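You operate a simulated robot arm through the tools that you are given. There is no shell and no other tool.

The job below is to be done with a simulated robot arm. You get a single attempt, and the scene is never put back.

Task
Open the mailer and blank off both openings of the white housing.
Fine: both wings folded out; square plate in the square opening, oblong plate in the oblong one.

It is judged by the outcome, as a careful person would: the job done as asked, and still so three seconds after it is handed in. It fails if anything else is knocked over, pushed out of place, dropped, spilled or broken.

Robot
A 7-joint arm with a two-finger parallel gripper, fixed in place. Base frame: the origin is on the floor under the middle of its stand, x ahead of it, y to its left, z up; the work surface is at about z = 760. Lengths are in mm, angles in rad, forces in N, time in s.
It reaches about 1372 mm from its shoulder. Its first joint turns from -2.601 to 2.601 rad. Payload 3.43 kg.
The TCP is the grasp point between the finger pads, 30 mm short of the fingertips. In the tool frame z runs along the fingers and y along their closing line. Largest opening 94 mm; finger width 28, thickness 10; the body of the gripper, 50 by 96 mm, starts 55 mm behind the TCP.
Orientation is that of the tool frame in the base frame, as a unit quaternion [w, x, y, z]. With the fingers straight down and closing along the base's y, the tool's x points along the base's -x, its y along +y and its z along -z.

Tools
- The arm moves only by the tool play_rows. Its argument "commands" is a list of rows, each an object of numbers (a shift or turn left out is 0, a gripper value left out holds the last): "x", "y", "z": the shift along the base's x, y, z in cm; "rx", "ry", "rz": the turn, a rotation vector about the base's x, y, z in rad; "hand": the finger opening in cm, from 0 to 9.4. In form: [{"x": .., "y": .., "z": .., "rx": .., "ry": .., "rz": .., "hand": ..}, ...]. A call has 1 to 20 rows; each row shifts and turns the commanded pose from where the row before left it. Each row takes 0.2 s and may step no farther than 50 mm and 0.15 rad from the row before; otherwise, or with a gripper value out of range, the whole call is refused. A pose out of reach is approached as far as the arm can. The call stops where the force on the tool passes 40 N (or 10 N more than at its start, if that is more) or the arm is blocked; 0.2 s more then pass. Each finger travels about 45 mm/s and halts on what it meets, pressing with about 44 N; the grip force reading is that of the motor and also rises with nothing between the fingers. The clock runs only during rows and for 0.2 s after the last one: add rows that do not move to give the fingers time. It gives the time, the measured TCP pose, the force on the tool (base axes), the opening and the grip force at its end, in the units of the frame above (readings bear some noise), with the torque about the TCP (base axes, N m) and any sound that the robot's microphone picked up.
- Cameras (640 x 400 px; columns grow to the right, rows downward): "scene" is fixed at [400.7, 499, 1332.3]; the picture's right is [1.00, -0.06, 0.00], its down [-0.04, -0.70, -0.71] and it looks along [0.04, 0.71, -0.70] (base axes); focal length 220 px, centre (320, 200). "wrist" rides on the gripper at [76, 14, -103] in the tool frame; the picture's right is [-0.18, 0.98, 0.00], its down [-0.75, -0.14, -0.64] and it looks along [-0.63, -0.12, 0.77] (tool axes); focal length 243 px, centre (320, 200). There is no depth. A picture from a camera that has moved, and an enlarged one, comes with that camera's place and axes in the base frame and with its lens.
- grab_frame(camera): a new picture of that camera. No time passes.
- enlarge(camera, box): a new picture of the part [left, top, right, bottom] of that camera's present view, enlarged. No time passes.
- sign_off(): hands the job in; it is judged then, once.

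Places have to be worked out from the pictures, the camera data and where the tool is seen. Open the gripper and draw the arm clear of the work before you hand the job in, unless the task says otherwise.

The tools are called after "Call:" by a JSON object that holds its "method" and its "body". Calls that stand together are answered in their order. play_rows: Moves the arm, as the interface text tells. Its arguments: {"type":"object","properties":{"commands":{"type":"array","items":{"type":"object","properties":{"x":{"type":"number"},"y":{"type":"number"},"z":{"type":"number"},"rx":{"type":"number"},"ry":{"type":"number"},"rz":{"type":"number"},"hand":{"type":"number"}}}}},"required":["commands"]} The other tools are called the same way: grab_frame (camera) takes a picture; enlarge (camera, box) takes an enlarged picture of a part of a camera's view; sign_off () hands the job in.

At the start:

```text
time: 0.0
tool_pos: [341.6, 926.9, 1100.8]
ee_rot: [0.0, 0.0, 1.0, 0.0]
wrist_force: [-0.6, 0.8, 1.3]
ft_torque: [0.03, -0.03, -0.01]
opening: 94.2
finger_force: 0.0
```

scene: 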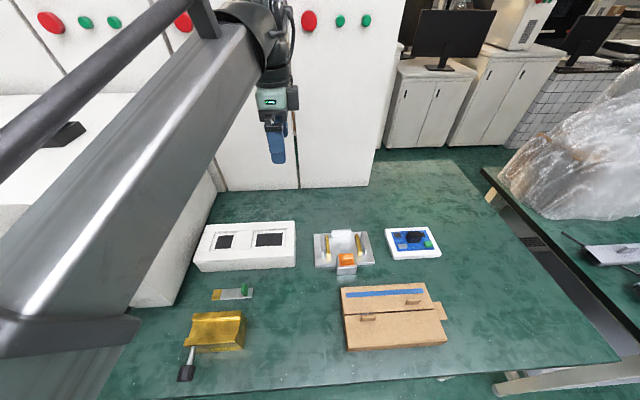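
wrist: 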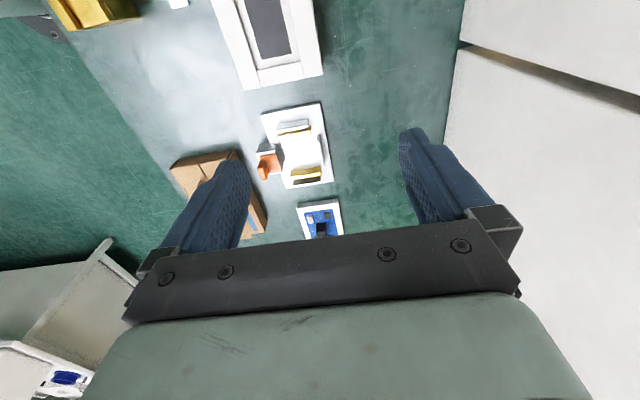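

I start by looking closely at the parts of the scene: the housing, the mailer and the small items.

Call:
{"method": "enlarge", "body": {"camera": "scene", "box": [320, 270, 460, 358]}}

Call:
{"method": "enlarge", "body": {"camera": "scene", "box": [180, 205, 310, 286]}}

Call:
{"method": "enlarge", "body": {"camera": "scene", "box": [300, 210, 450, 304]}}

Call:
{"method": "enlarge", "body": {"camera": "scene", "box": [160, 275, 290, 390]}}

```text
4.55 times, centred on (390, 314) of scene
camera zoom: at [400.7, 499.0, 1332.3], right [1.0, -0.06, 0.0], down [-0.04, -0.7, -0.71], along [0.04, 0.71, -0.7], focal length 1000 px, centre (2, -318)
```

zoom: 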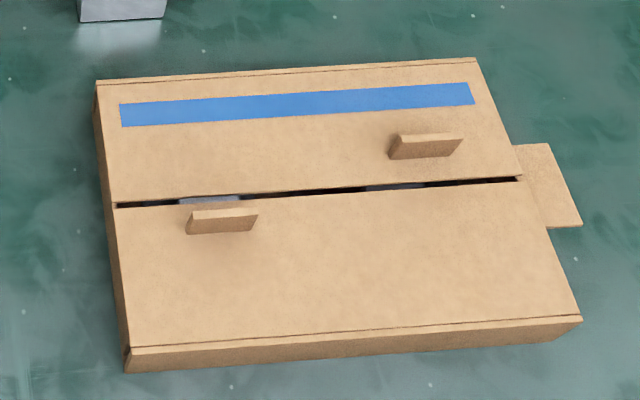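

```text
4.92 times, centred on (245, 246) of scene
camera zoom: at [400.7, 499.0, 1332.3], right [1.0, -0.06, 0.0], down [-0.04, -0.7, -0.71], along [0.04, 0.71, -0.7], focal length 1083 px, centre (689, -24)
```

zoom: 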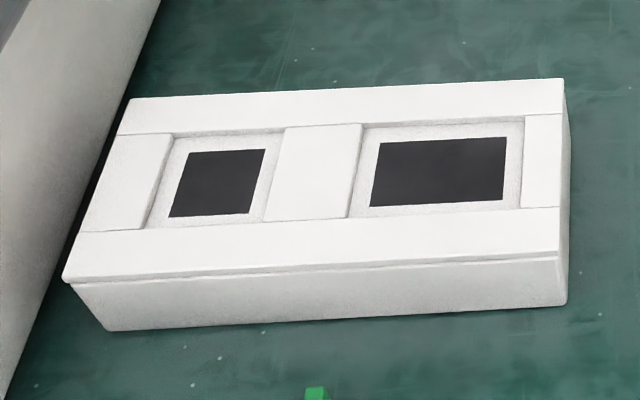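

```text
4.26 times, centred on (375, 257) of scene
camera zoom: at [400.7, 499.0, 1332.3], right [1.0, -0.06, 0.0], down [-0.04, -0.7, -0.71], along [0.04, 0.71, -0.7], focal length 936 px, centre (86, -43)
```

zoom: 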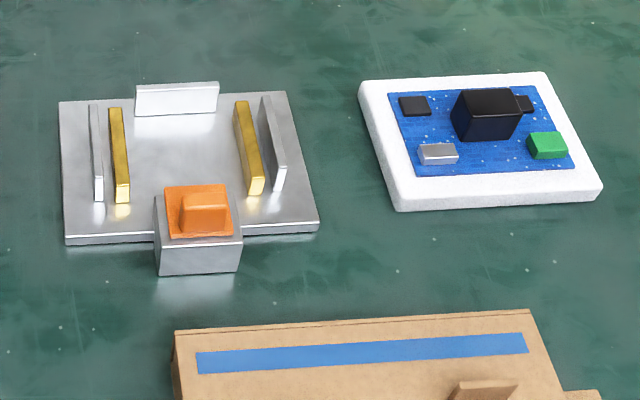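

```text
3.48 times, centred on (225, 332) of scene
camera zoom: at [400.7, 499.0, 1332.3], right [1.0, -0.06, 0.0], down [-0.04, -0.7, -0.71], along [0.04, 0.71, -0.7], focal length 765 px, centre (650, -261)
```

zoom: 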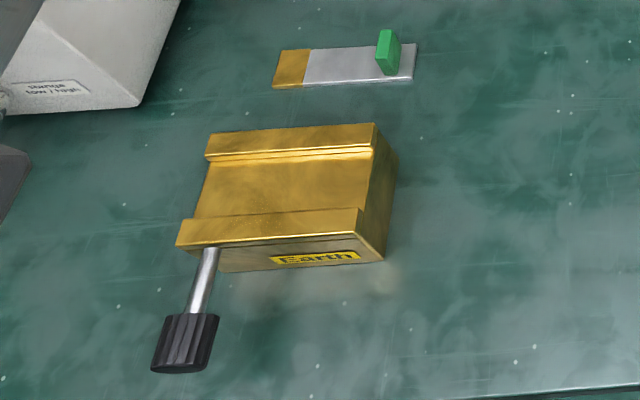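

The mailer lies at roughly x 465–680, y 607–732, with two wings meeting along y≈670, each with a small upright tab. The housing sits at roughly x 76–346, y 823–950. I move the arm over the mailer to look at it with the wrist camera from closer.

Call:
{"method": "play_rows", "body": {"commands": [{"x": 1, "y": -4.1, "z": -1.3}, {"x": 1, "y": -4.1, "z": -1.3}, {"x": 1, "y": -4.1, "z": -1.3}, {"x": 1, "y": -4.1, "z": -1.3}, {"x": 1, "y": -4.1, "z": -1.3}, {"x": 1, "y": -4.1, "z": -1.3}, {}]}}

```text
time: 1.6
tool_pos: [402.9, 680.3, 1021.0]
ee_rot: [0.0, 0.001, 1.0, 0.002]
wrist_force: [0.5, 0.6, -0.1]
ft_torque: [-0.01, 0.0, -0.02]
opening: 93.9
finger_force: 0.0
```

Arm arrived as commanded. I take wrist and scene pictures now.

Call:
{"method": "grab_frame", "body": {"camera": "wrist"}}

Call:
{"method": "grab_frame", "body": {"camera": "scene"}}

```text
taken
camera wrist: at [325.5, 694.8, 1123.8], right [0.18, 0.98, 0.0], down [0.75, -0.14, 0.64], along [0.63, -0.12, -0.77], focal length 243 px, centre (320, 200)
```

wrist: 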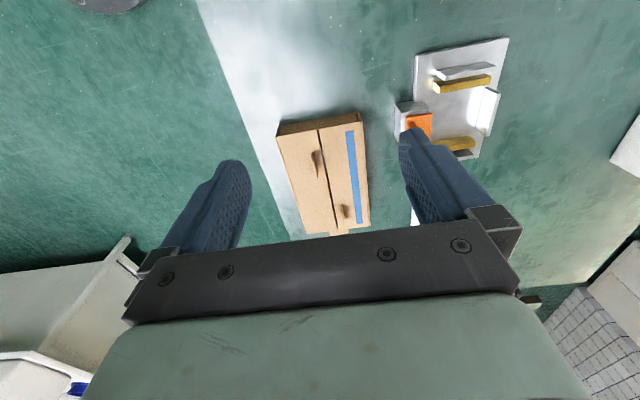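

```text
taken
```

scene: 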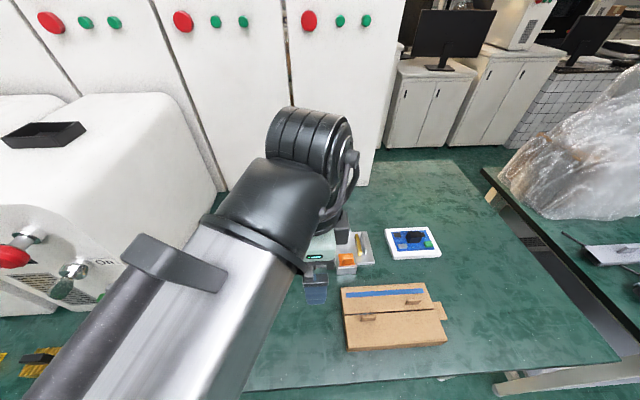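

The wrist camera sees the mailer; I enlarge it to read its features.

Call:
{"method": "enlarge", "body": {"camera": "wrist", "box": [250, 100, 410, 240]}}

Call:
{"method": "enlarge", "body": {"camera": "wrist", "box": [380, 20, 540, 160]}}

```text
2.86 times, centred on (330, 170) of wrist
camera zoom: at [325.5, 694.8, 1123.8], right [0.18, 0.98, 0.0], down [0.75, -0.14, 0.64], along [0.63, -0.12, -0.77], focal length 693 px, centre (291, 286)
```

zoom: 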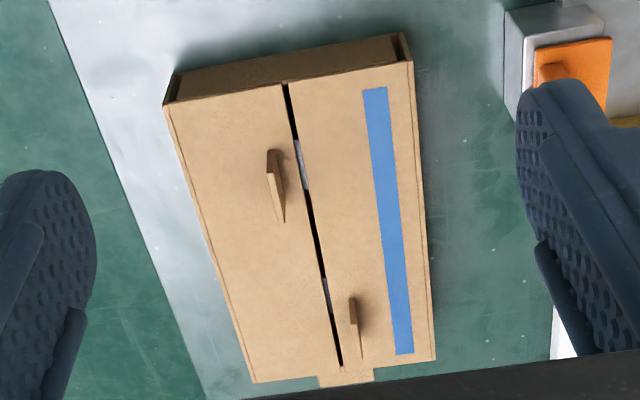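

```text
2.86 times, centred on (460, 90) of wrist
camera zoom: at [325.5, 694.8, 1123.8], right [0.18, 0.98, 0.0], down [0.75, -0.14, 0.64], along [0.63, -0.12, -0.77], focal length 693 px, centre (-80, 514)
```

zoom: 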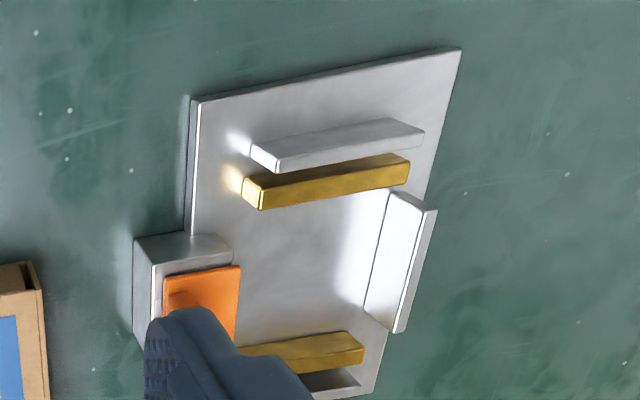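

The mailer top is about z=800 (x 464–675, y 605–728); the wings meet at y≈666, with a tab on the near wing near (514, 651) and one on the far wing near (627, 680). I check the metal block near the far wing's fold-out room and the tabs more closely.

Call:
{"method": "enlarge", "body": {"camera": "scene", "box": [335, 240, 399, 280]}}

Call:
{"method": "enlarge", "body": {"camera": "scene", "box": [340, 280, 404, 320]}}

Call:
{"method": "enlarge", "body": {"camera": "scene", "box": [390, 280, 454, 320]}}

Call:
{"method": "enlarge", "body": {"camera": "wrist", "box": [290, 130, 370, 180]}}

```text
10.00 times, centred on (367, 260) of scene
camera zoom: at [400.7, 499.0, 1332.3], right [1.0, -0.06, 0.0], down [-0.04, -0.7, -0.71], along [0.04, 0.71, -0.7], focal length 2199 px, centre (-150, -400)
```

zoom: 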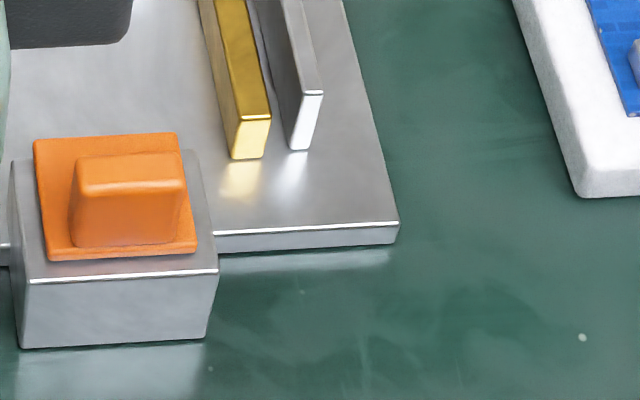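

```text
10.00 times, centred on (372, 300) of scene
camera zoom: at [400.7, 499.0, 1332.3], right [1.0, -0.06, 0.0], down [-0.04, -0.7, -0.71], along [0.04, 0.71, -0.7], focal length 2199 px, centre (-200, -800)
```

zoom: 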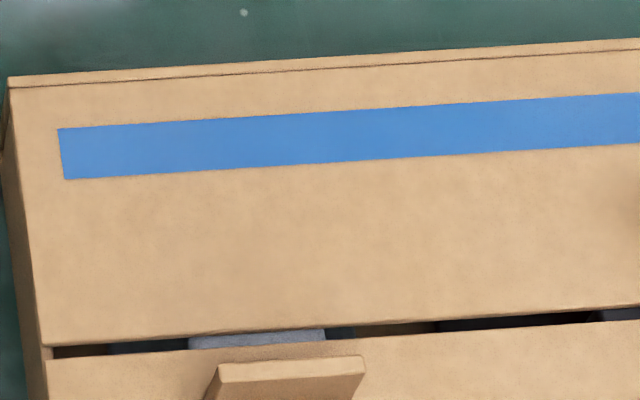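

```text
10.00 times, centred on (422, 300) of scene
camera zoom: at [400.7, 499.0, 1332.3], right [1.0, -0.06, 0.0], down [-0.04, -0.7, -0.71], along [0.04, 0.71, -0.7], focal length 2199 px, centre (-700, -800)
```

zoom: 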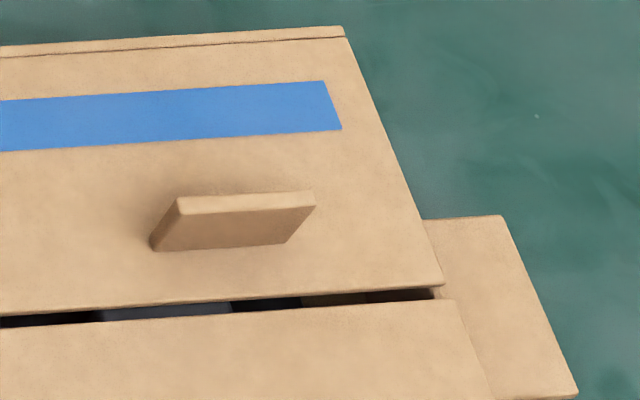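

```text
8.00 times, centred on (330, 155) of wrist
camera zoom: at [325.5, 694.8, 1123.8], right [0.18, 0.98, 0.0], down [0.75, -0.14, 0.64], along [0.63, -0.12, -0.77], focal length 1941 px, centre (240, 560)
```

zoom: 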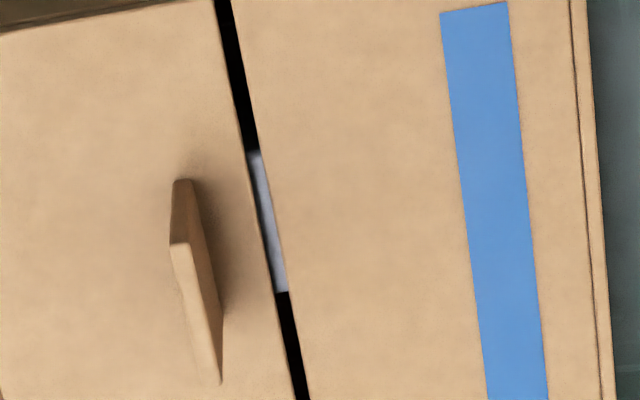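

The near tab spans about x 500–531 at y≈652, top z≈822; the far tab x 611–641 at y≈681. The block by the far wing begins at y≈783 with top z≈797, so the far wing should not be folded fully flat. I now go above the near tab with the fingers partly closed.

Call:
{"method": "play_rows", "body": {"commands": [{"x": 2.8, "y": -0.7, "z": -3, "hand": 4}, {"x": 2.8, "y": -0.7, "z": -3}, {"x": 2.8, "y": -0.7, "z": -3}, {"x": 2.86, "y": -0.73, "z": -3.1}, {"z": -2}, {}, {}]}}

Call:
{"method": "grab_frame", "body": {"camera": "wrist"}}

Call:
{"method": "grab_frame", "body": {"camera": "scene"}}

```text
time: 3.2
tool_pos: [512.5, 652.1, 879.3]
ee_rot: [0.0, 0.0, 1.0, 0.0]
wrist_force: [0.4, 0.7, -0.1]
ft_torque: [0.05, -0.02, -0.03]
opening: 40.4
finger_force: 0.1
```

```text
taken
camera wrist: at [436.3, 666.4, 981.4], right [0.18, 0.98, 0.0], down [0.75, -0.14, 0.64], along [0.63, -0.12, -0.77], focal length 243 px, centre (320, 200)
```

wrist: 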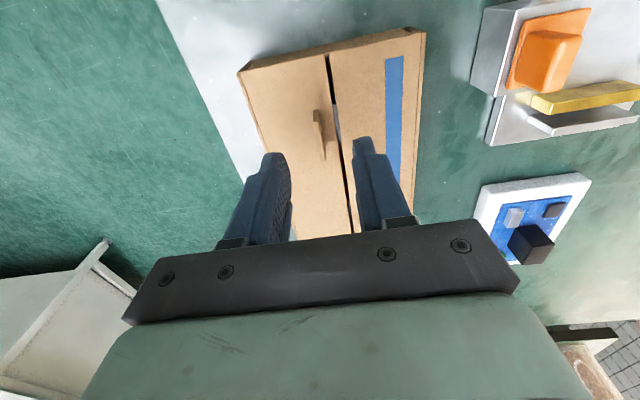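

```text
taken
```

scene: 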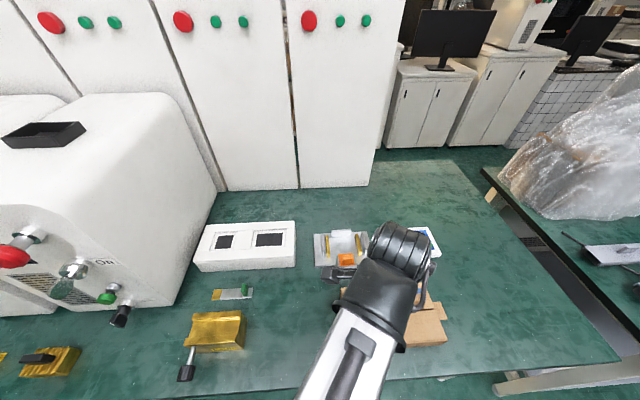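

The fingers straddle the tab in y with the tab centred. I shift 3 mm in x and go down so the tips stop about 5 mm above the wing, then close.

Call:
{"method": "play_rows", "body": {"commands": [{"x": 0.3, "z": -1.5}, {"z": -1.5}, {"z": -1.0}, {"z": -0.4}, {}]}}

Call:
{"method": "grab_frame", "body": {"camera": "wrist"}}

```text
time: 4.4
tool_pos: [516.2, 652.6, 835.9]
ee_rot: [0.0, 0.0, 1.0, 0.0]
wrist_force: [-0.1, 0.2, -0.2]
ft_torque: [-0.06, -0.01, 0.02]
opening: 40.0
finger_force: 0.1
```

```text
taken
camera wrist: at [439.2, 667.5, 938.9], right [0.18, 0.98, 0.0], down [0.75, -0.14, 0.64], along [0.63, -0.12, -0.77], focal length 243 px, centre (320, 200)
```

wrist: 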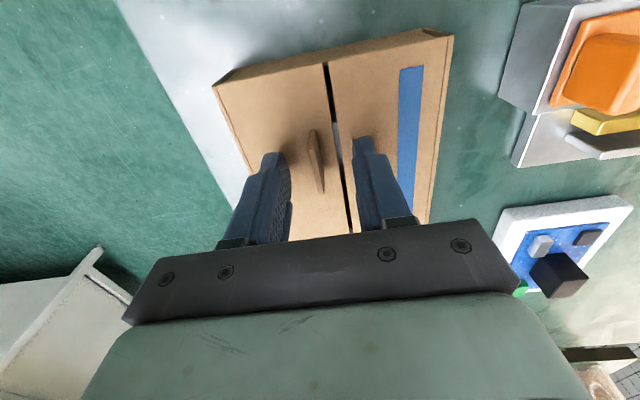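

The tab sits between the fingers with no contact force. I close the fingers on it.

Call:
{"method": "play_rows", "body": {"commands": [{"hand": 2}, {"hand": 0.8}, {"hand": 0}, {}, {}]}}

Call:
{"method": "enlarge", "body": {"camera": "wrist", "box": [220, 90, 420, 220]}}

```text
time: 5.6
tool_pos: [516.0, 653.0, 835.9]
ee_rot: [0.0, -0.001, 1.0, 0.0]
wrist_force: [-0.2, -0.4, 1.1]
ft_torque: [-0.05, -0.01, -0.11]
opening: 2.7
finger_force: 36.9
```

```text
3.08 times, centred on (320, 155) of wrist
camera zoom: at [439.2, 667.5, 939.1], right [0.18, 0.98, 0.0], down [0.75, -0.14, 0.64], along [0.63, -0.12, -0.77], focal length 746 px, centre (320, 338)
```

zoom: 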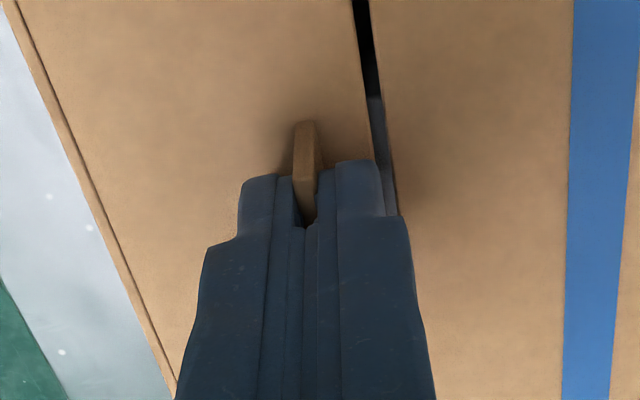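

The grip holds the tab (opening 2.7 mm, 37 N). I take the near wing's hinge at about y=607, z=799 and swing the tool with it along an arc about x, in small steps.

Call:
{"method": "play_rows", "body": {"commands": [{"y": -0.605, "z": 0.646, "rx": 0.15}, {"y": -0.694, "z": 0.548, "rx": 0.15}, {"y": -0.769, "z": 0.438, "rx": 0.15}, {"y": -0.825, "z": 0.319, "rx": 0.15}, {}]}}

Call:
{"method": "grab_frame", "body": {"camera": "wrist"}}

Call:
{"method": "grab_frame", "body": {"camera": "scene"}}

```text
time: 6.8
tool_pos: [517.1, 625.0, 857.3]
ee_rot: [-0.001, 0.0, 0.955, 0.297]
wrist_force: [0.2, 0.7, -0.8]
ft_torque: [0.04, -0.01, 0.08]
opening: 2.8
finger_force: 37.4
```

```text
taken
camera wrist: at [440.0, 579.3, 949.8], right [0.18, 0.81, 0.56], down [0.75, -0.48, 0.45], along [0.63, 0.34, -0.7], focal length 243 px, centre (320, 200)
```

wrist: 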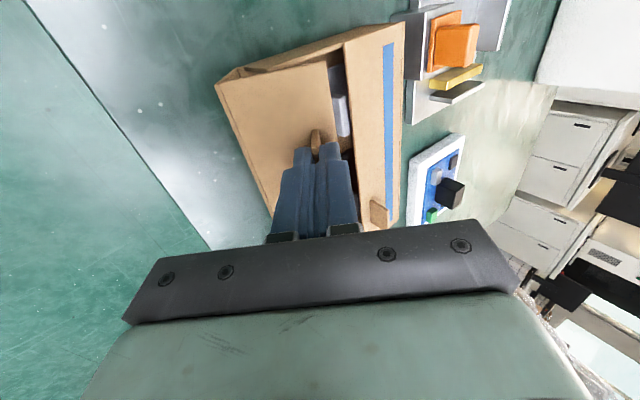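

```text
taken
```

scene: 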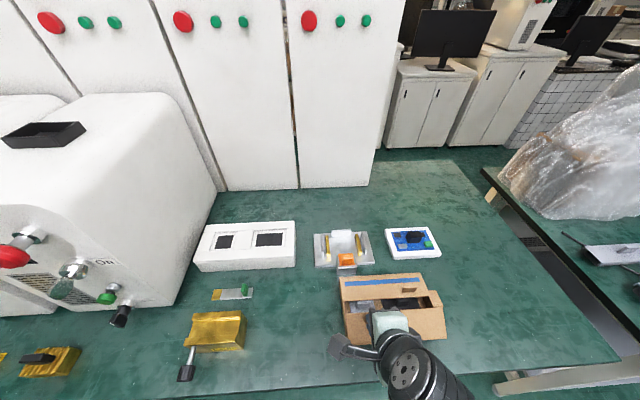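

The near wing swings up smoothly with no force. I continue the arc to about 1.5 rad.

Call:
{"method": "play_rows", "body": {"commands": [{"y": -0.863, "z": 0.191, "rx": 0.15}, {"y": -0.883, "z": 0.061, "rx": 0.15}, {"y": -0.881, "z": -0.072, "rx": 0.15}, {"y": -0.861, "z": -0.203, "rx": 0.15}, {"y": -0.822, "z": -0.33, "rx": 0.15}, {"y": -0.763, "z": -0.448, "rx": 0.15}, {}]}}

Call:
{"method": "grab_frame", "body": {"camera": "wrist"}}

Call:
{"method": "grab_frame", "body": {"camera": "scene"}}

```text
time: 8.4
tool_pos: [517.1, 573.8, 849.7]
ee_rot: [0.0, 0.0, 0.732, 0.681]
wrist_force: [-0.9, 0.6, -0.4]
ft_torque: [-0.21, 0.07, -0.03]
opening: 2.5
finger_force: 36.7
```

```text
taken
camera wrist: at [440.6, 473.2, 870.3], right [0.18, 0.07, 0.98], down [0.75, -0.65, -0.1], along [0.63, 0.76, -0.17], focal length 243 px, centre (320, 200)
```

wrist: 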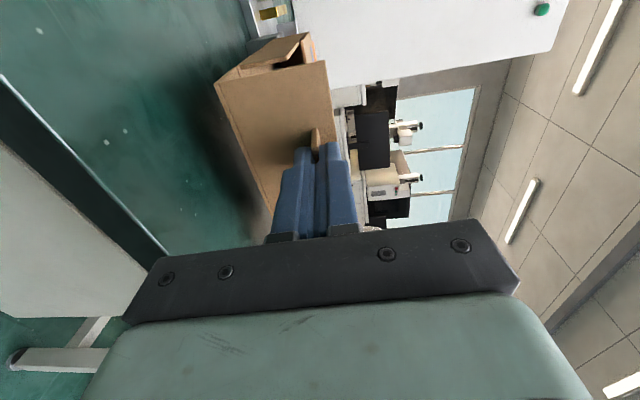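

```text
taken
```

scene: 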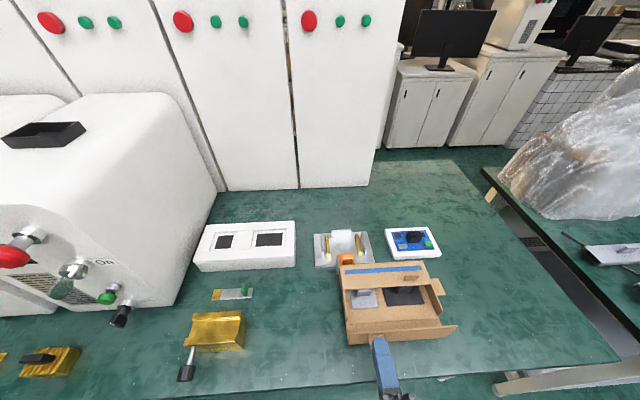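

The wing is near upright at about 86° and the gripper is out beyond the table's front edge (edge at y≈552), so there's room. I continue the arc past vertical to about 1.95 rad.

Call:
{"method": "play_rows", "body": {"commands": [{"y": -0.687, "z": -0.557, "rx": 0.15}, {"y": -0.595, "z": -0.655, "rx": 0.15}, {"y": -0.492, "z": -0.734, "rx": 0.15}, {}]}}

Call:
{"method": "grab_frame", "body": {"camera": "wrist"}}

Call:
{"method": "enlarge", "body": {"camera": "scene", "box": [310, 240, 470, 400]}}

```text
time: 9.4
tool_pos: [517.2, 555.2, 829.8]
ee_rot: [0.001, 0.001, 0.561, 0.828]
wrist_force: [0.1, -0.2, -1.3]
ft_torque: [-0.15, 0.07, -0.01]
opening: 2.8
finger_force: 37.6
```

```text
taken
camera wrist: at [440.6, 454.5, 804.6], right [0.18, -0.37, 0.91], down [0.75, -0.54, -0.37], along [0.63, 0.76, 0.18], focal length 243 px, centre (320, 200)
```

wrist: 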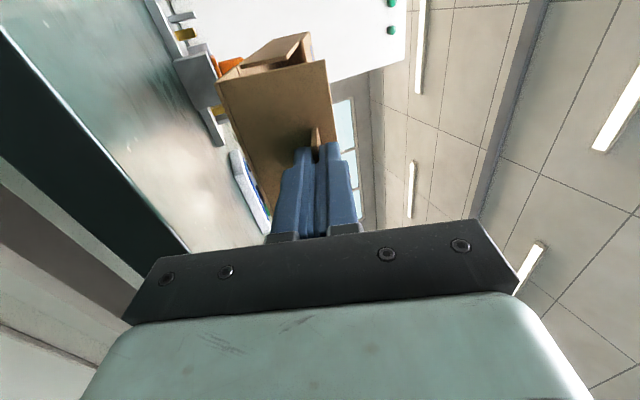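

```text
2.50 times, centred on (390, 320) of scene
camera zoom: at [400.7, 499.0, 1332.3], right [1.0, -0.06, 0.0], down [-0.04, -0.7, -0.71], along [0.04, 0.71, -0.7], focal length 550 px, centre (145, -100)
```

zoom: 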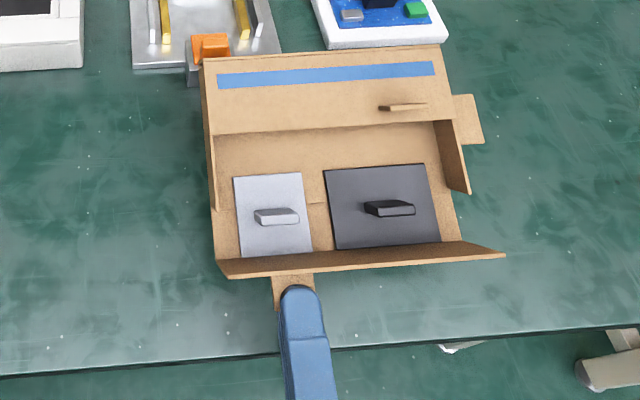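

Both plates show inside: a light square one at left and a dark oblong one at right, each with a small knob. The far wing also looks raised, by roughly 55°, so it may move by itself or with the near wing; I wait 0.4 s and look again.

Call:
{"method": "play_rows", "body": {"commands": [{}, {}]}}

Call:
{"method": "enlarge", "body": {"camera": "scene", "box": [310, 240, 470, 400]}}

Call:
{"method": "enlarge", "body": {"camera": "wrist", "box": [180, 0, 380, 130]}}

```text
time: 10.0
tool_pos: [517.6, 555.4, 829.5]
ee_rot: [-0.001, 0.0, 0.561, 0.828]
wrist_force: [0.5, -0.2, -0.5]
ft_torque: [-0.11, 0.07, 0.01]
opening: 2.9
finger_force: 37.1
```

```text
2.50 times, centred on (390, 320) of scene
camera zoom: at [400.7, 499.0, 1332.3], right [1.0, -0.06, 0.0], down [-0.04, -0.7, -0.71], along [0.04, 0.71, -0.7], focal length 550 px, centre (145, -100)
```

zoom: 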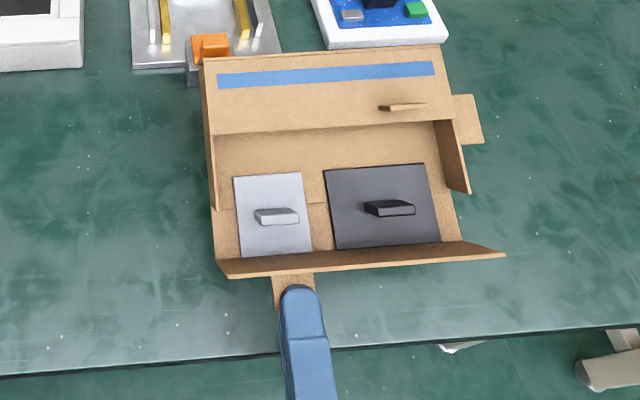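

```text
3.08 times, centred on (280, 65) of wrist
camera zoom: at [440.7, 454.6, 804.8], right [0.18, -0.36, 0.91], down [0.75, -0.54, -0.37], along [0.63, 0.76, 0.17], focal length 746 px, centre (443, 615)
```

zoom: 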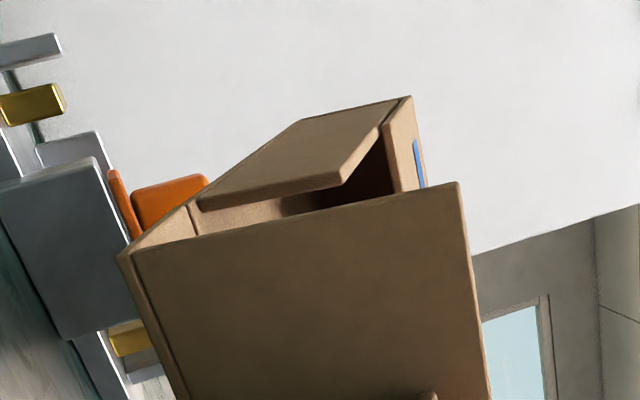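

Nothing moves now, but compared with the first picture the whole mailer seems to have shifted or tilted as the wing turned. I enlarge several parts to work out its pose before doing anything.

Call:
{"method": "enlarge", "body": {"camera": "scene", "box": [330, 250, 410, 300]}}

Call:
{"method": "enlarge", "body": {"camera": "scene", "box": [390, 250, 470, 300]}}

Call:
{"method": "enlarge", "body": {"camera": "scene", "box": [330, 300, 410, 350]}}

Call:
{"method": "enlarge", "body": {"camera": "scene", "box": [390, 300, 470, 350]}}

Call:
{"method": "grab_frame", "body": {"camera": "scene"}}

```text
8.00 times, centred on (370, 275) of scene
camera zoom: at [400.7, 499.0, 1332.3], right [1.0, -0.06, 0.0], down [-0.04, -0.7, -0.71], along [0.04, 0.71, -0.7], focal length 1759 px, centre (-80, -400)
```

zoom: 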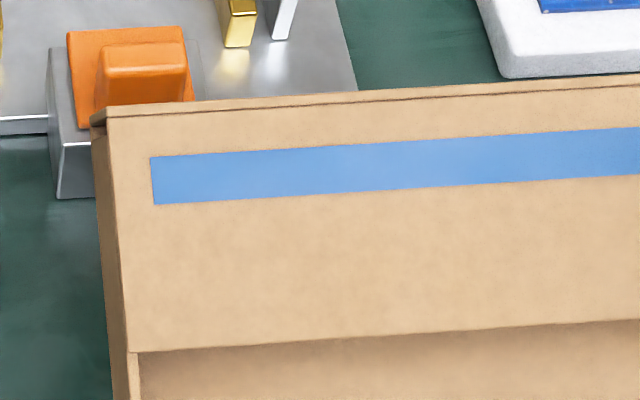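

```text
8.00 times, centred on (430, 275) of scene
camera zoom: at [400.7, 499.0, 1332.3], right [1.0, -0.06, 0.0], down [-0.04, -0.7, -0.71], along [0.04, 0.71, -0.7], focal length 1759 px, centre (-560, -400)
```

zoom: 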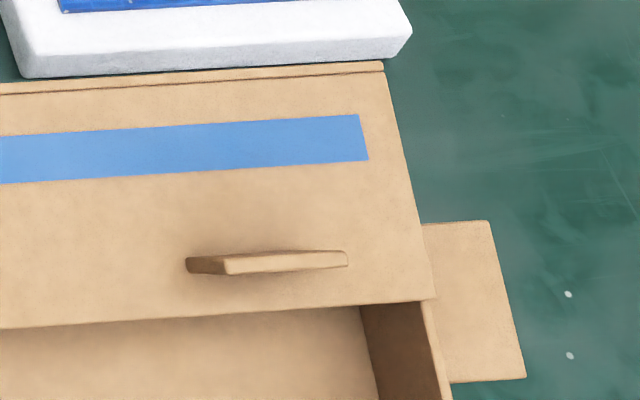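

```text
8.00 times, centred on (370, 325) of scene
camera zoom: at [400.7, 499.0, 1332.3], right [1.0, -0.06, 0.0], down [-0.04, -0.7, -0.71], along [0.04, 0.71, -0.7], focal length 1759 px, centre (-80, -800)
```

zoom: 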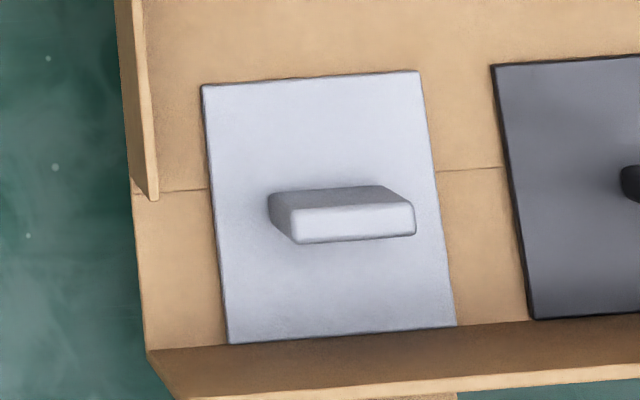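

```text
8.00 times, centred on (430, 325) of scene
camera zoom: at [400.7, 499.0, 1332.3], right [1.0, -0.06, 0.0], down [-0.04, -0.7, -0.71], along [0.04, 0.71, -0.7], focal length 1759 px, centre (-560, -800)
```

zoom: 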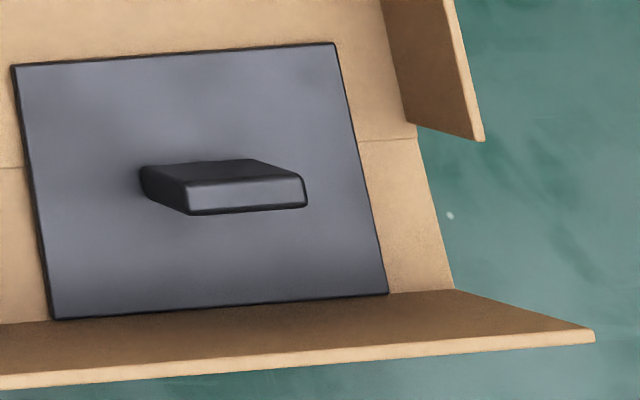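

```text
taken
```

scene: 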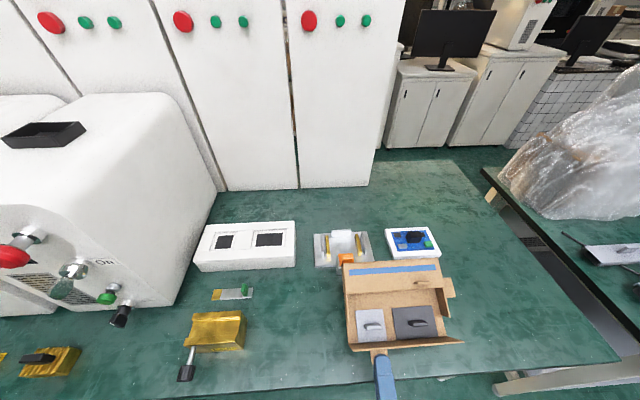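

Re-measured, the picture is clear: each wing is a rigid "L" of a 40 mm side wall plus a top flap, hinged at the floor edge of the mailer. By turning about the top edge I have lifted the mailer's near edge to about (y 641, z 813) with the box tilted some 18–20°; nothing else is touched. I now turn back to 90° while bringing that hinge line back towards its home place at y≈606, z≈762.

Call:
{"method": "play_rows", "body": {"commands": [{"y": -0.4, "z": -0.03, "rx": -0.075}, {"y": -0.4, "z": -0.04, "rx": -0.075}, {"y": -0.34, "z": -0.15, "rx": -0.075}, {"y": -0.34, "z": -0.15, "rx": -0.075}, {"y": -0.85, "z": -0.4, "rx": -0.079}, {}]}}

Call:
{"method": "enlarge", "body": {"camera": "scene", "box": [310, 240, 470, 400]}}

Call:
{"method": "grab_frame", "body": {"camera": "wrist"}}

```text
time: 11.4
tool_pos: [518.7, 533.6, 822.7]
ee_rot: [0.0, 0.001, 0.708, 0.706]
wrist_force: [-0.1, -0.2, -2.1]
ft_torque: [-0.1, 0.06, -0.03]
opening: 2.8
finger_force: 37.1
```

```text
2.50 times, centred on (390, 320) of scene
camera zoom: at [400.7, 499.0, 1332.3], right [1.0, -0.06, 0.0], down [-0.04, -0.7, -0.71], along [0.04, 0.71, -0.7], focal length 550 px, centre (145, -100)
```

zoom: 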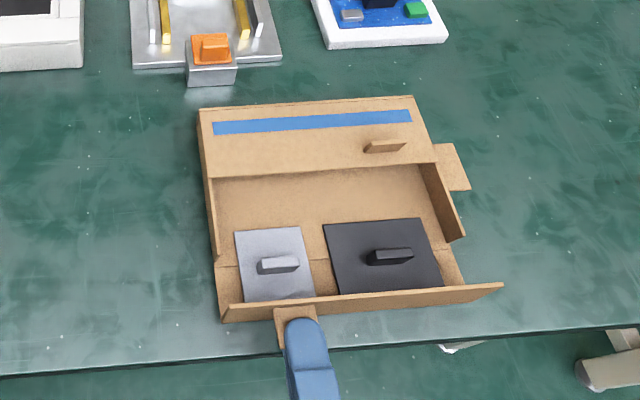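

```text
taken
camera wrist: at [441.7, 431.0, 836.3], right [0.18, 0.0, 0.98], down [0.75, -0.64, -0.14], along [0.63, 0.77, -0.12], focal length 243 px, centre (320, 200)
```

wrist: 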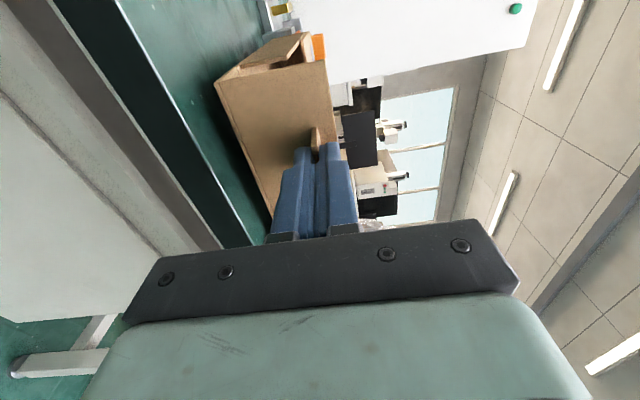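

The box is level again, hanging about 13 mm above the table and roughly 3 mm off in y. I lower it gently, shifting 3 mm in −y, watching for contact.

Call:
{"method": "play_rows", "body": {"commands": [{"y": -0.15, "z": -0.3}, {"y": -0.15, "z": -0.3}, {"z": -0.3}, {"z": -0.2}, {}]}}

Call:
{"method": "enlarge", "body": {"camera": "scene", "box": [310, 240, 470, 400]}}

Call:
{"method": "enlarge", "body": {"camera": "wrist", "box": [160, 0, 400, 240]}}

```text
time: 12.6
tool_pos: [517.7, 531.3, 811.5]
ee_rot: [0.0, 0.0, 0.707, 0.707]
wrist_force: [-0.6, -0.3, -1.8]
ft_torque: [-0.13, 0.06, 0.0]
opening: 2.8
finger_force: 37.5
```

```text
2.50 times, centred on (390, 320) of scene
camera zoom: at [400.7, 499.0, 1332.3], right [1.0, -0.06, 0.0], down [-0.04, -0.7, -0.71], along [0.04, 0.71, -0.7], focal length 550 px, centre (145, -100)
```

zoom: 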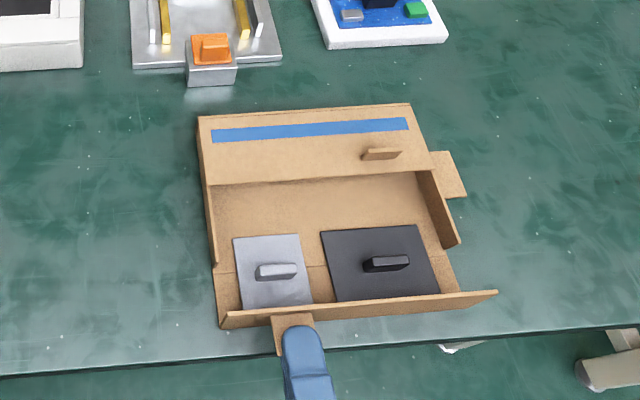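

```text
1.67 times, centred on (280, 120) of wrist
camera zoom: at [441.3, 428.2, 824.9], right [0.18, 0.0, 0.98], down [0.75, -0.64, -0.14], along [0.63, 0.77, -0.12], focal length 404 px, centre (387, 333)
```

zoom: 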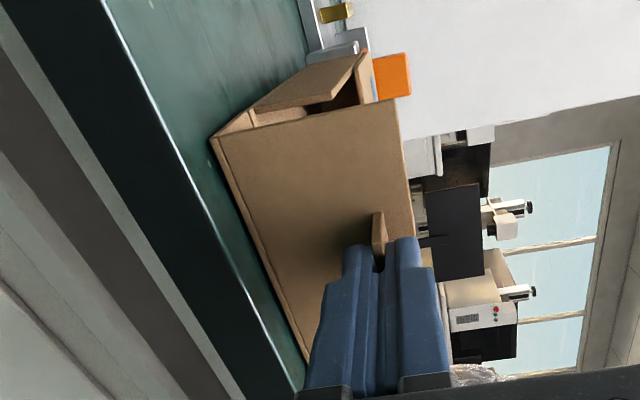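

Still about 3–4 mm of clearance (the load is still carried). I lower further in 1.5 mm steps until the force changes.

Call:
{"method": "play_rows", "body": {"commands": [{"z": -0.15}, {"z": -0.15}, {}]}}

Call:
{"method": "enlarge", "body": {"camera": "scene", "box": [310, 240, 470, 400]}}

```text
time: 13.4
tool_pos: [518.1, 528.9, 810.1]
ee_rot: [0.0, 0.0, 0.707, 0.708]
wrist_force: [1.3, 1.0, 5.7]
ft_torque: [0.23, -0.07, 0.01]
opening: 2.7
finger_force: 37.7
```

```text
2.50 times, centred on (390, 320) of scene
camera zoom: at [400.7, 499.0, 1332.3], right [1.0, -0.06, 0.0], down [-0.04, -0.7, -0.71], along [0.04, 0.71, -0.7], focal length 550 px, centre (145, -100)
```

zoom: 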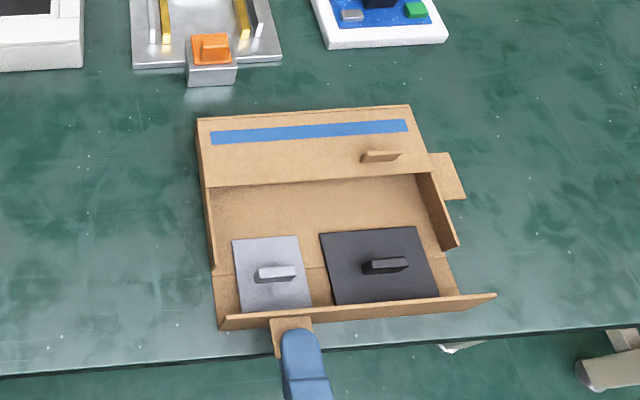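

The mailer has touched down (force +5.7 N) close to its starting place. I relieve the press by 1 mm, then open the fingers by about 2 cm and look.

Call:
{"method": "play_rows", "body": {"commands": [{"z": 0.1}, {"hand": 0.8}, {"hand": 1.6}, {"hand": 2.0}, {}]}}

Call:
{"method": "enlarge", "body": {"camera": "scene", "box": [310, 240, 470, 400]}}

Call:
{"method": "enlarge", "body": {"camera": "wrist", "box": [160, 0, 400, 240]}}

```text
time: 14.6
tool_pos: [516.7, 529.4, 808.8]
ee_rot: [0.0, 0.001, 0.707, 0.707]
wrist_force: [0.2, 0.0, 0.3]
ft_torque: [0.0, 0.01, 0.04]
opening: 20.0
finger_force: 0.0
```

```text
2.50 times, centred on (390, 320) of scene
camera zoom: at [400.7, 499.0, 1332.3], right [1.0, -0.06, 0.0], down [-0.04, -0.7, -0.71], along [0.04, 0.71, -0.7], focal length 550 px, centre (145, -100)
```

zoom: 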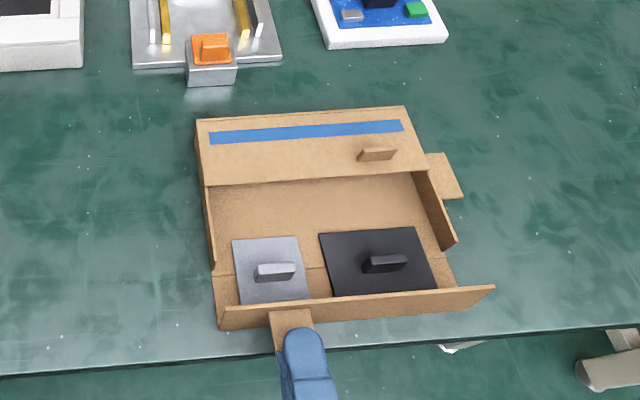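

```text
1.67 times, centred on (280, 120) of wrist
camera zoom: at [440.5, 426.1, 823.5], right [0.18, 0.0, 0.98], down [0.75, -0.64, -0.14], along [0.63, 0.77, -0.12], focal length 404 px, centre (387, 333)
```

zoom: 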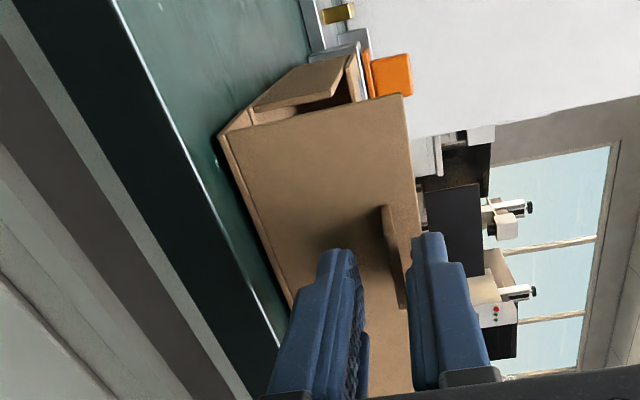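

The near wing stays folded out on its own and the mailer is back where it was. I back the fingers off the tab in −y, then rise and turn the gripper upright again.

Call:
{"method": "play_rows", "body": {"commands": [{"y": -2}, {"y": -2}, {"y": -2}, {"y": -1, "z": 4}, {"z": 4.5}, {"z": 4.5}, {"z": 4.5}, {"z": 2, "rx": -0.1}, {"z": 1, "rx": -0.15}, {"rx": -0.15}, {"rx": -0.15}, {"rx": -0.15}, {"rx": -0.15}, {"rx": -0.15}, {"rx": -0.15}, {"rx": -0.15}, {"rx": -0.15}, {"rx": -0.12}, {}]}}

Call:
{"method": "grab_frame", "body": {"camera": "scene"}}

Call:
{"method": "enlarge", "body": {"camera": "scene", "box": [310, 240, 470, 400]}}

Call:
{"method": "grab_frame", "body": {"camera": "wrist"}}

```text
time: 18.6
tool_pos: [517.6, 459.1, 1015.1]
ee_rot: [0.0, 0.001, 1.0, 0.0]
wrist_force: [0.0, 0.0, 0.0]
ft_torque: [-0.02, 0.02, -0.01]
opening: 20.0
finger_force: 0.1
```

```text
taken
```

scene: 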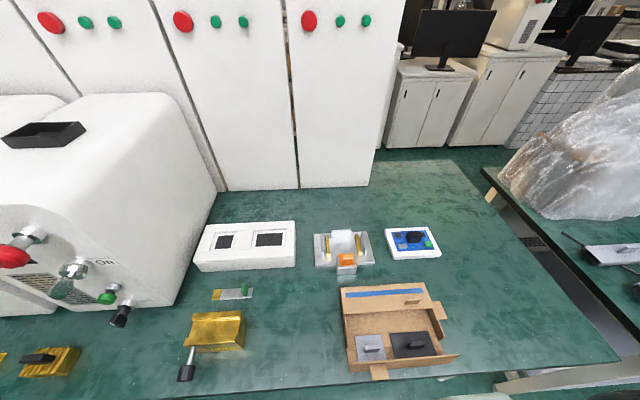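

```text
2.50 times, centred on (390, 320) of scene
camera zoom: at [400.7, 499.0, 1332.3], right [1.0, -0.06, 0.0], down [-0.04, -0.7, -0.71], along [0.04, 0.71, -0.7], focal length 550 px, centre (145, -100)
```

zoom: 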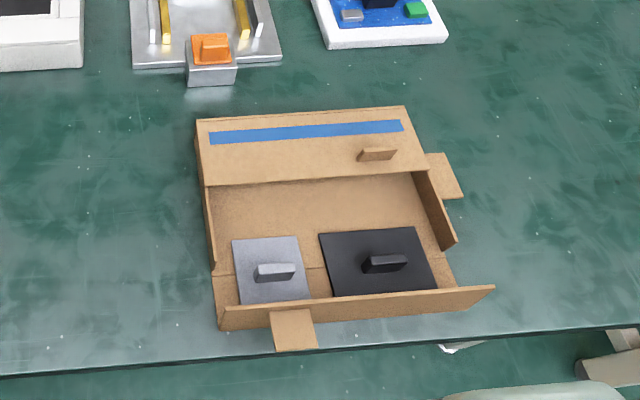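

```text
taken
camera wrist: at [440.5, 474.1, 1116.9], right [0.18, 0.98, 0.0], down [0.75, -0.14, 0.64], along [0.63, -0.12, -0.77], focal length 243 px, centre (320, 200)
```

wrist: 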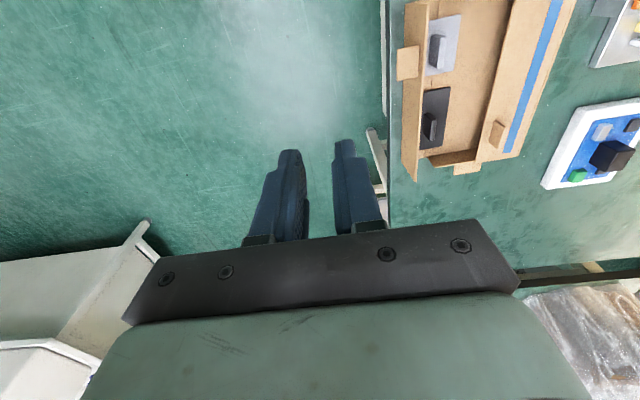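

The near wing is fully out and the plates lie in view. The far wing is still closed with its tab at about (626, 682). I move over that tab.

Call:
{"method": "play_rows", "body": {"commands": [{"x": 1.8, "y": 3.7, "hand": 4}, {"x": 1.8, "y": 3.7, "z": -1}, {"x": 1.8, "y": 3.7, "z": -2}, {"x": 1.8, "y": 3.7, "z": -2}, {"x": 1.8, "y": 3.7, "z": -2}, {"x": 1.8, "y": 3.75, "z": -2}, {"z": -3.5}, {}]}}

Call:
{"method": "grab_frame", "body": {"camera": "wrist"}}

Call:
{"method": "enlarge", "body": {"camera": "wrist", "box": [240, 60, 400, 180]}}

```text
time: 20.4
tool_pos: [627.1, 683.7, 889.9]
ee_rot: [0.0, 0.0, 1.0, 0.001]
wrist_force: [0.4, 0.2, -0.1]
ft_torque: [0.0, -0.01, -0.04]
opening: 40.0
finger_force: 0.1
```

```text
taken
camera wrist: at [550.4, 698.0, 991.6], right [0.18, 0.98, 0.0], down [0.75, -0.14, 0.64], along [0.63, -0.12, -0.77], focal length 243 px, centre (320, 200)
```

wrist: 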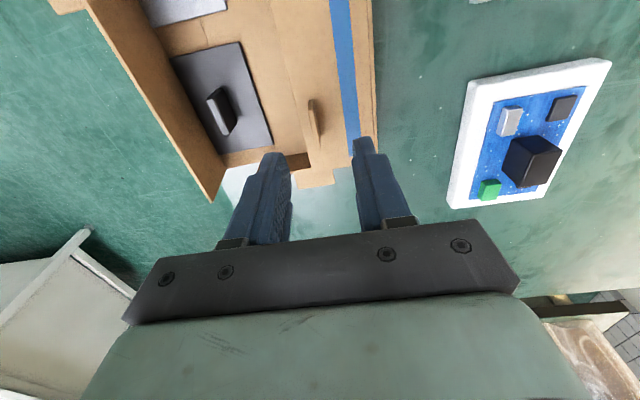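

```text
3.33 times, centred on (320, 120) of wrist
camera zoom: at [550.4, 698.0, 991.6], right [0.18, 0.98, 0.0], down [0.75, -0.14, 0.64], along [0.63, -0.12, -0.77], focal length 809 px, centre (320, 467)
```

zoom: 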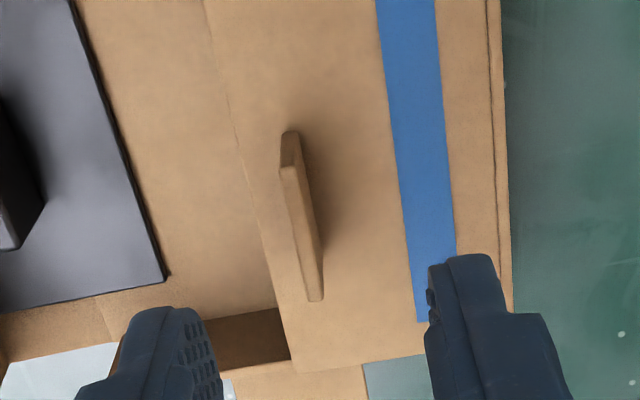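

The tab measures x 609–640, y≈680.5, top z≈823. I centre on it and go down to z≈836, then close.

Call:
{"method": "play_rows", "body": {"commands": [{"x": -0.25, "y": -0.3, "z": -1.5}, {"z": -1.5}, {"z": -1.5}, {"z": -0.9}, {}, {"hand": 2}, {"hand": 0.8}, {"hand": 0}, {}, {}]}}

Call:
{"method": "enlarge", "body": {"camera": "wrist", "box": [220, 60, 420, 190]}}

```text
time: 22.6
tool_pos: [622.9, 678.9, 835.1]
ee_rot: [0.0, 0.0, 1.0, 0.0]
wrist_force: [-0.2, -1.8, 0.3]
ft_torque: [-0.16, 0.01, 0.02]
opening: 2.8
finger_force: 37.0
```

```text
3.08 times, centred on (320, 125) of wrist
camera zoom: at [546.7, 693.9, 937.3], right [0.18, 0.98, 0.0], down [0.75, -0.14, 0.64], along [0.63, -0.12, -0.77], focal length 746 px, centre (320, 431)
```

zoom: 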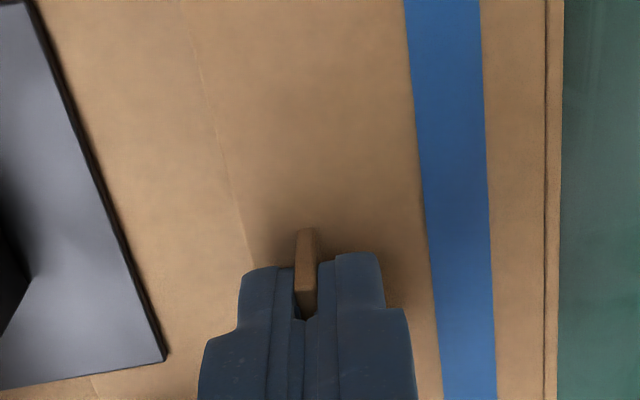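

Gripped (2.8 mm). This time I swing about the true hinge at the floor edge (y≈728.5, z≈762), tool turning −rx, in steps; first 0.45 rad.

Call:
{"method": "play_rows", "body": {"commands": [{"y": 1.16, "z": 0.642, "rx": -0.15}, {"y": 1.244, "z": 0.46, "rx": -0.15}, {"y": 1.298, "z": 0.271, "rx": -0.15}, {}]}}

Call:
{"method": "enlarge", "body": {"camera": "scene", "box": [310, 240, 470, 400]}}

Call:
{"method": "grab_frame", "body": {"camera": "wrist"}}

```text
time: 23.6
tool_pos: [622.7, 717.2, 848.9]
ee_rot: [0.001, -0.001, 0.975, -0.223]
wrist_force: [0.6, -0.2, 0.4]
ft_torque: [0.01, 0.04, -0.01]
opening: 2.9
finger_force: 37.0
```

```text
2.50 times, centred on (390, 320) of scene
camera zoom: at [400.7, 499.0, 1332.3], right [1.0, -0.06, 0.0], down [-0.04, -0.7, -0.71], along [0.04, 0.71, -0.7], focal length 550 px, centre (145, -100)
```

zoom: 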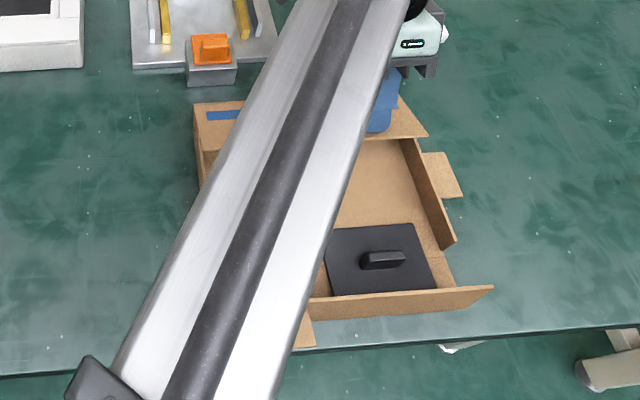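

```text
taken
camera wrist: at [546.2, 774.7, 934.6], right [0.18, 0.88, -0.43], down [0.75, 0.15, 0.64], along [0.63, -0.44, -0.64], focal length 243 px, centre (320, 200)
```

wrist: 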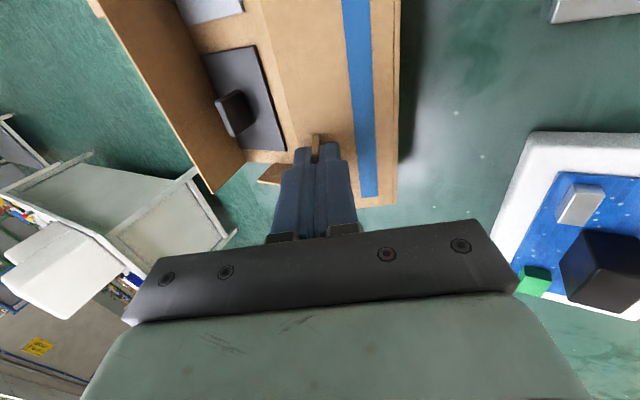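

The wing is lifting with no reaction force and the mailer's base has not moved (tongue in the same place). I continue to 0.9 rad.

Call:
{"method": "play_rows", "body": {"commands": [{"y": 1.323, "z": 0.072, "rx": -0.15}, {"y": 1.32, "z": -0.124, "rx": -0.15}, {"y": 1.286, "z": -0.322, "rx": -0.15}, {}]}}

Call:
{"method": "enlarge", "body": {"camera": "scene", "box": [310, 240, 470, 400]}}

Call:
{"method": "grab_frame", "body": {"camera": "wrist"}}

Call:
{"method": "grab_frame", "body": {"camera": "scene"}}

```text
time: 24.0
tool_pos: [623.7, 722.6, 848.2]
ee_rot: [0.003, 0.0, 0.964, -0.266]
wrist_force: [-5.0, 0.4, 18.2]
ft_torque: [0.2, 0.09, -0.03]
opening: 3.0
finger_force: 37.7
out of reach, approached as far as the arm can: row 1, 2
stopped in row 2: the force on the tool passed its limit at 50 N (the readings are from after the stop); the commanded pose is now the measured one
```

```text
2.50 times, centred on (390, 320) of scene
camera zoom: at [400.7, 499.0, 1332.3], right [1.0, -0.06, 0.0], down [-0.04, -0.7, -0.71], along [0.04, 0.71, -0.7], focal length 550 px, centre (145, -100)
```

zoom: 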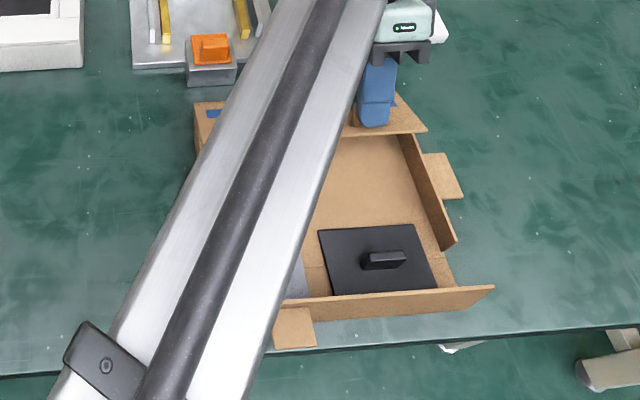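

```text
taken
camera wrist: at [546.4, 788.1, 927.8], right [0.18, 0.84, -0.5], down [0.75, 0.21, 0.63], along [0.63, -0.49, -0.59], focal length 243 px, centre (320, 200)
```

wrist: 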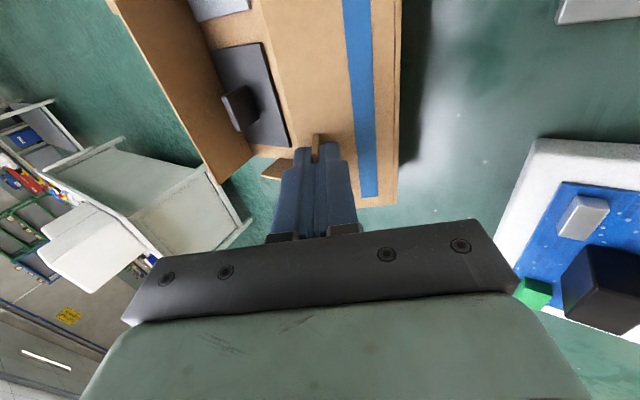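

```text
taken
```

scene: 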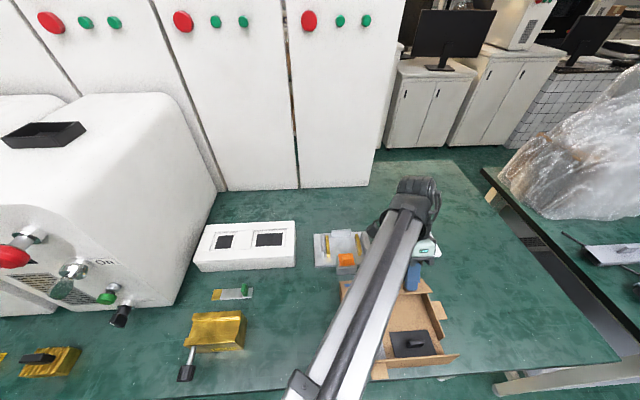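

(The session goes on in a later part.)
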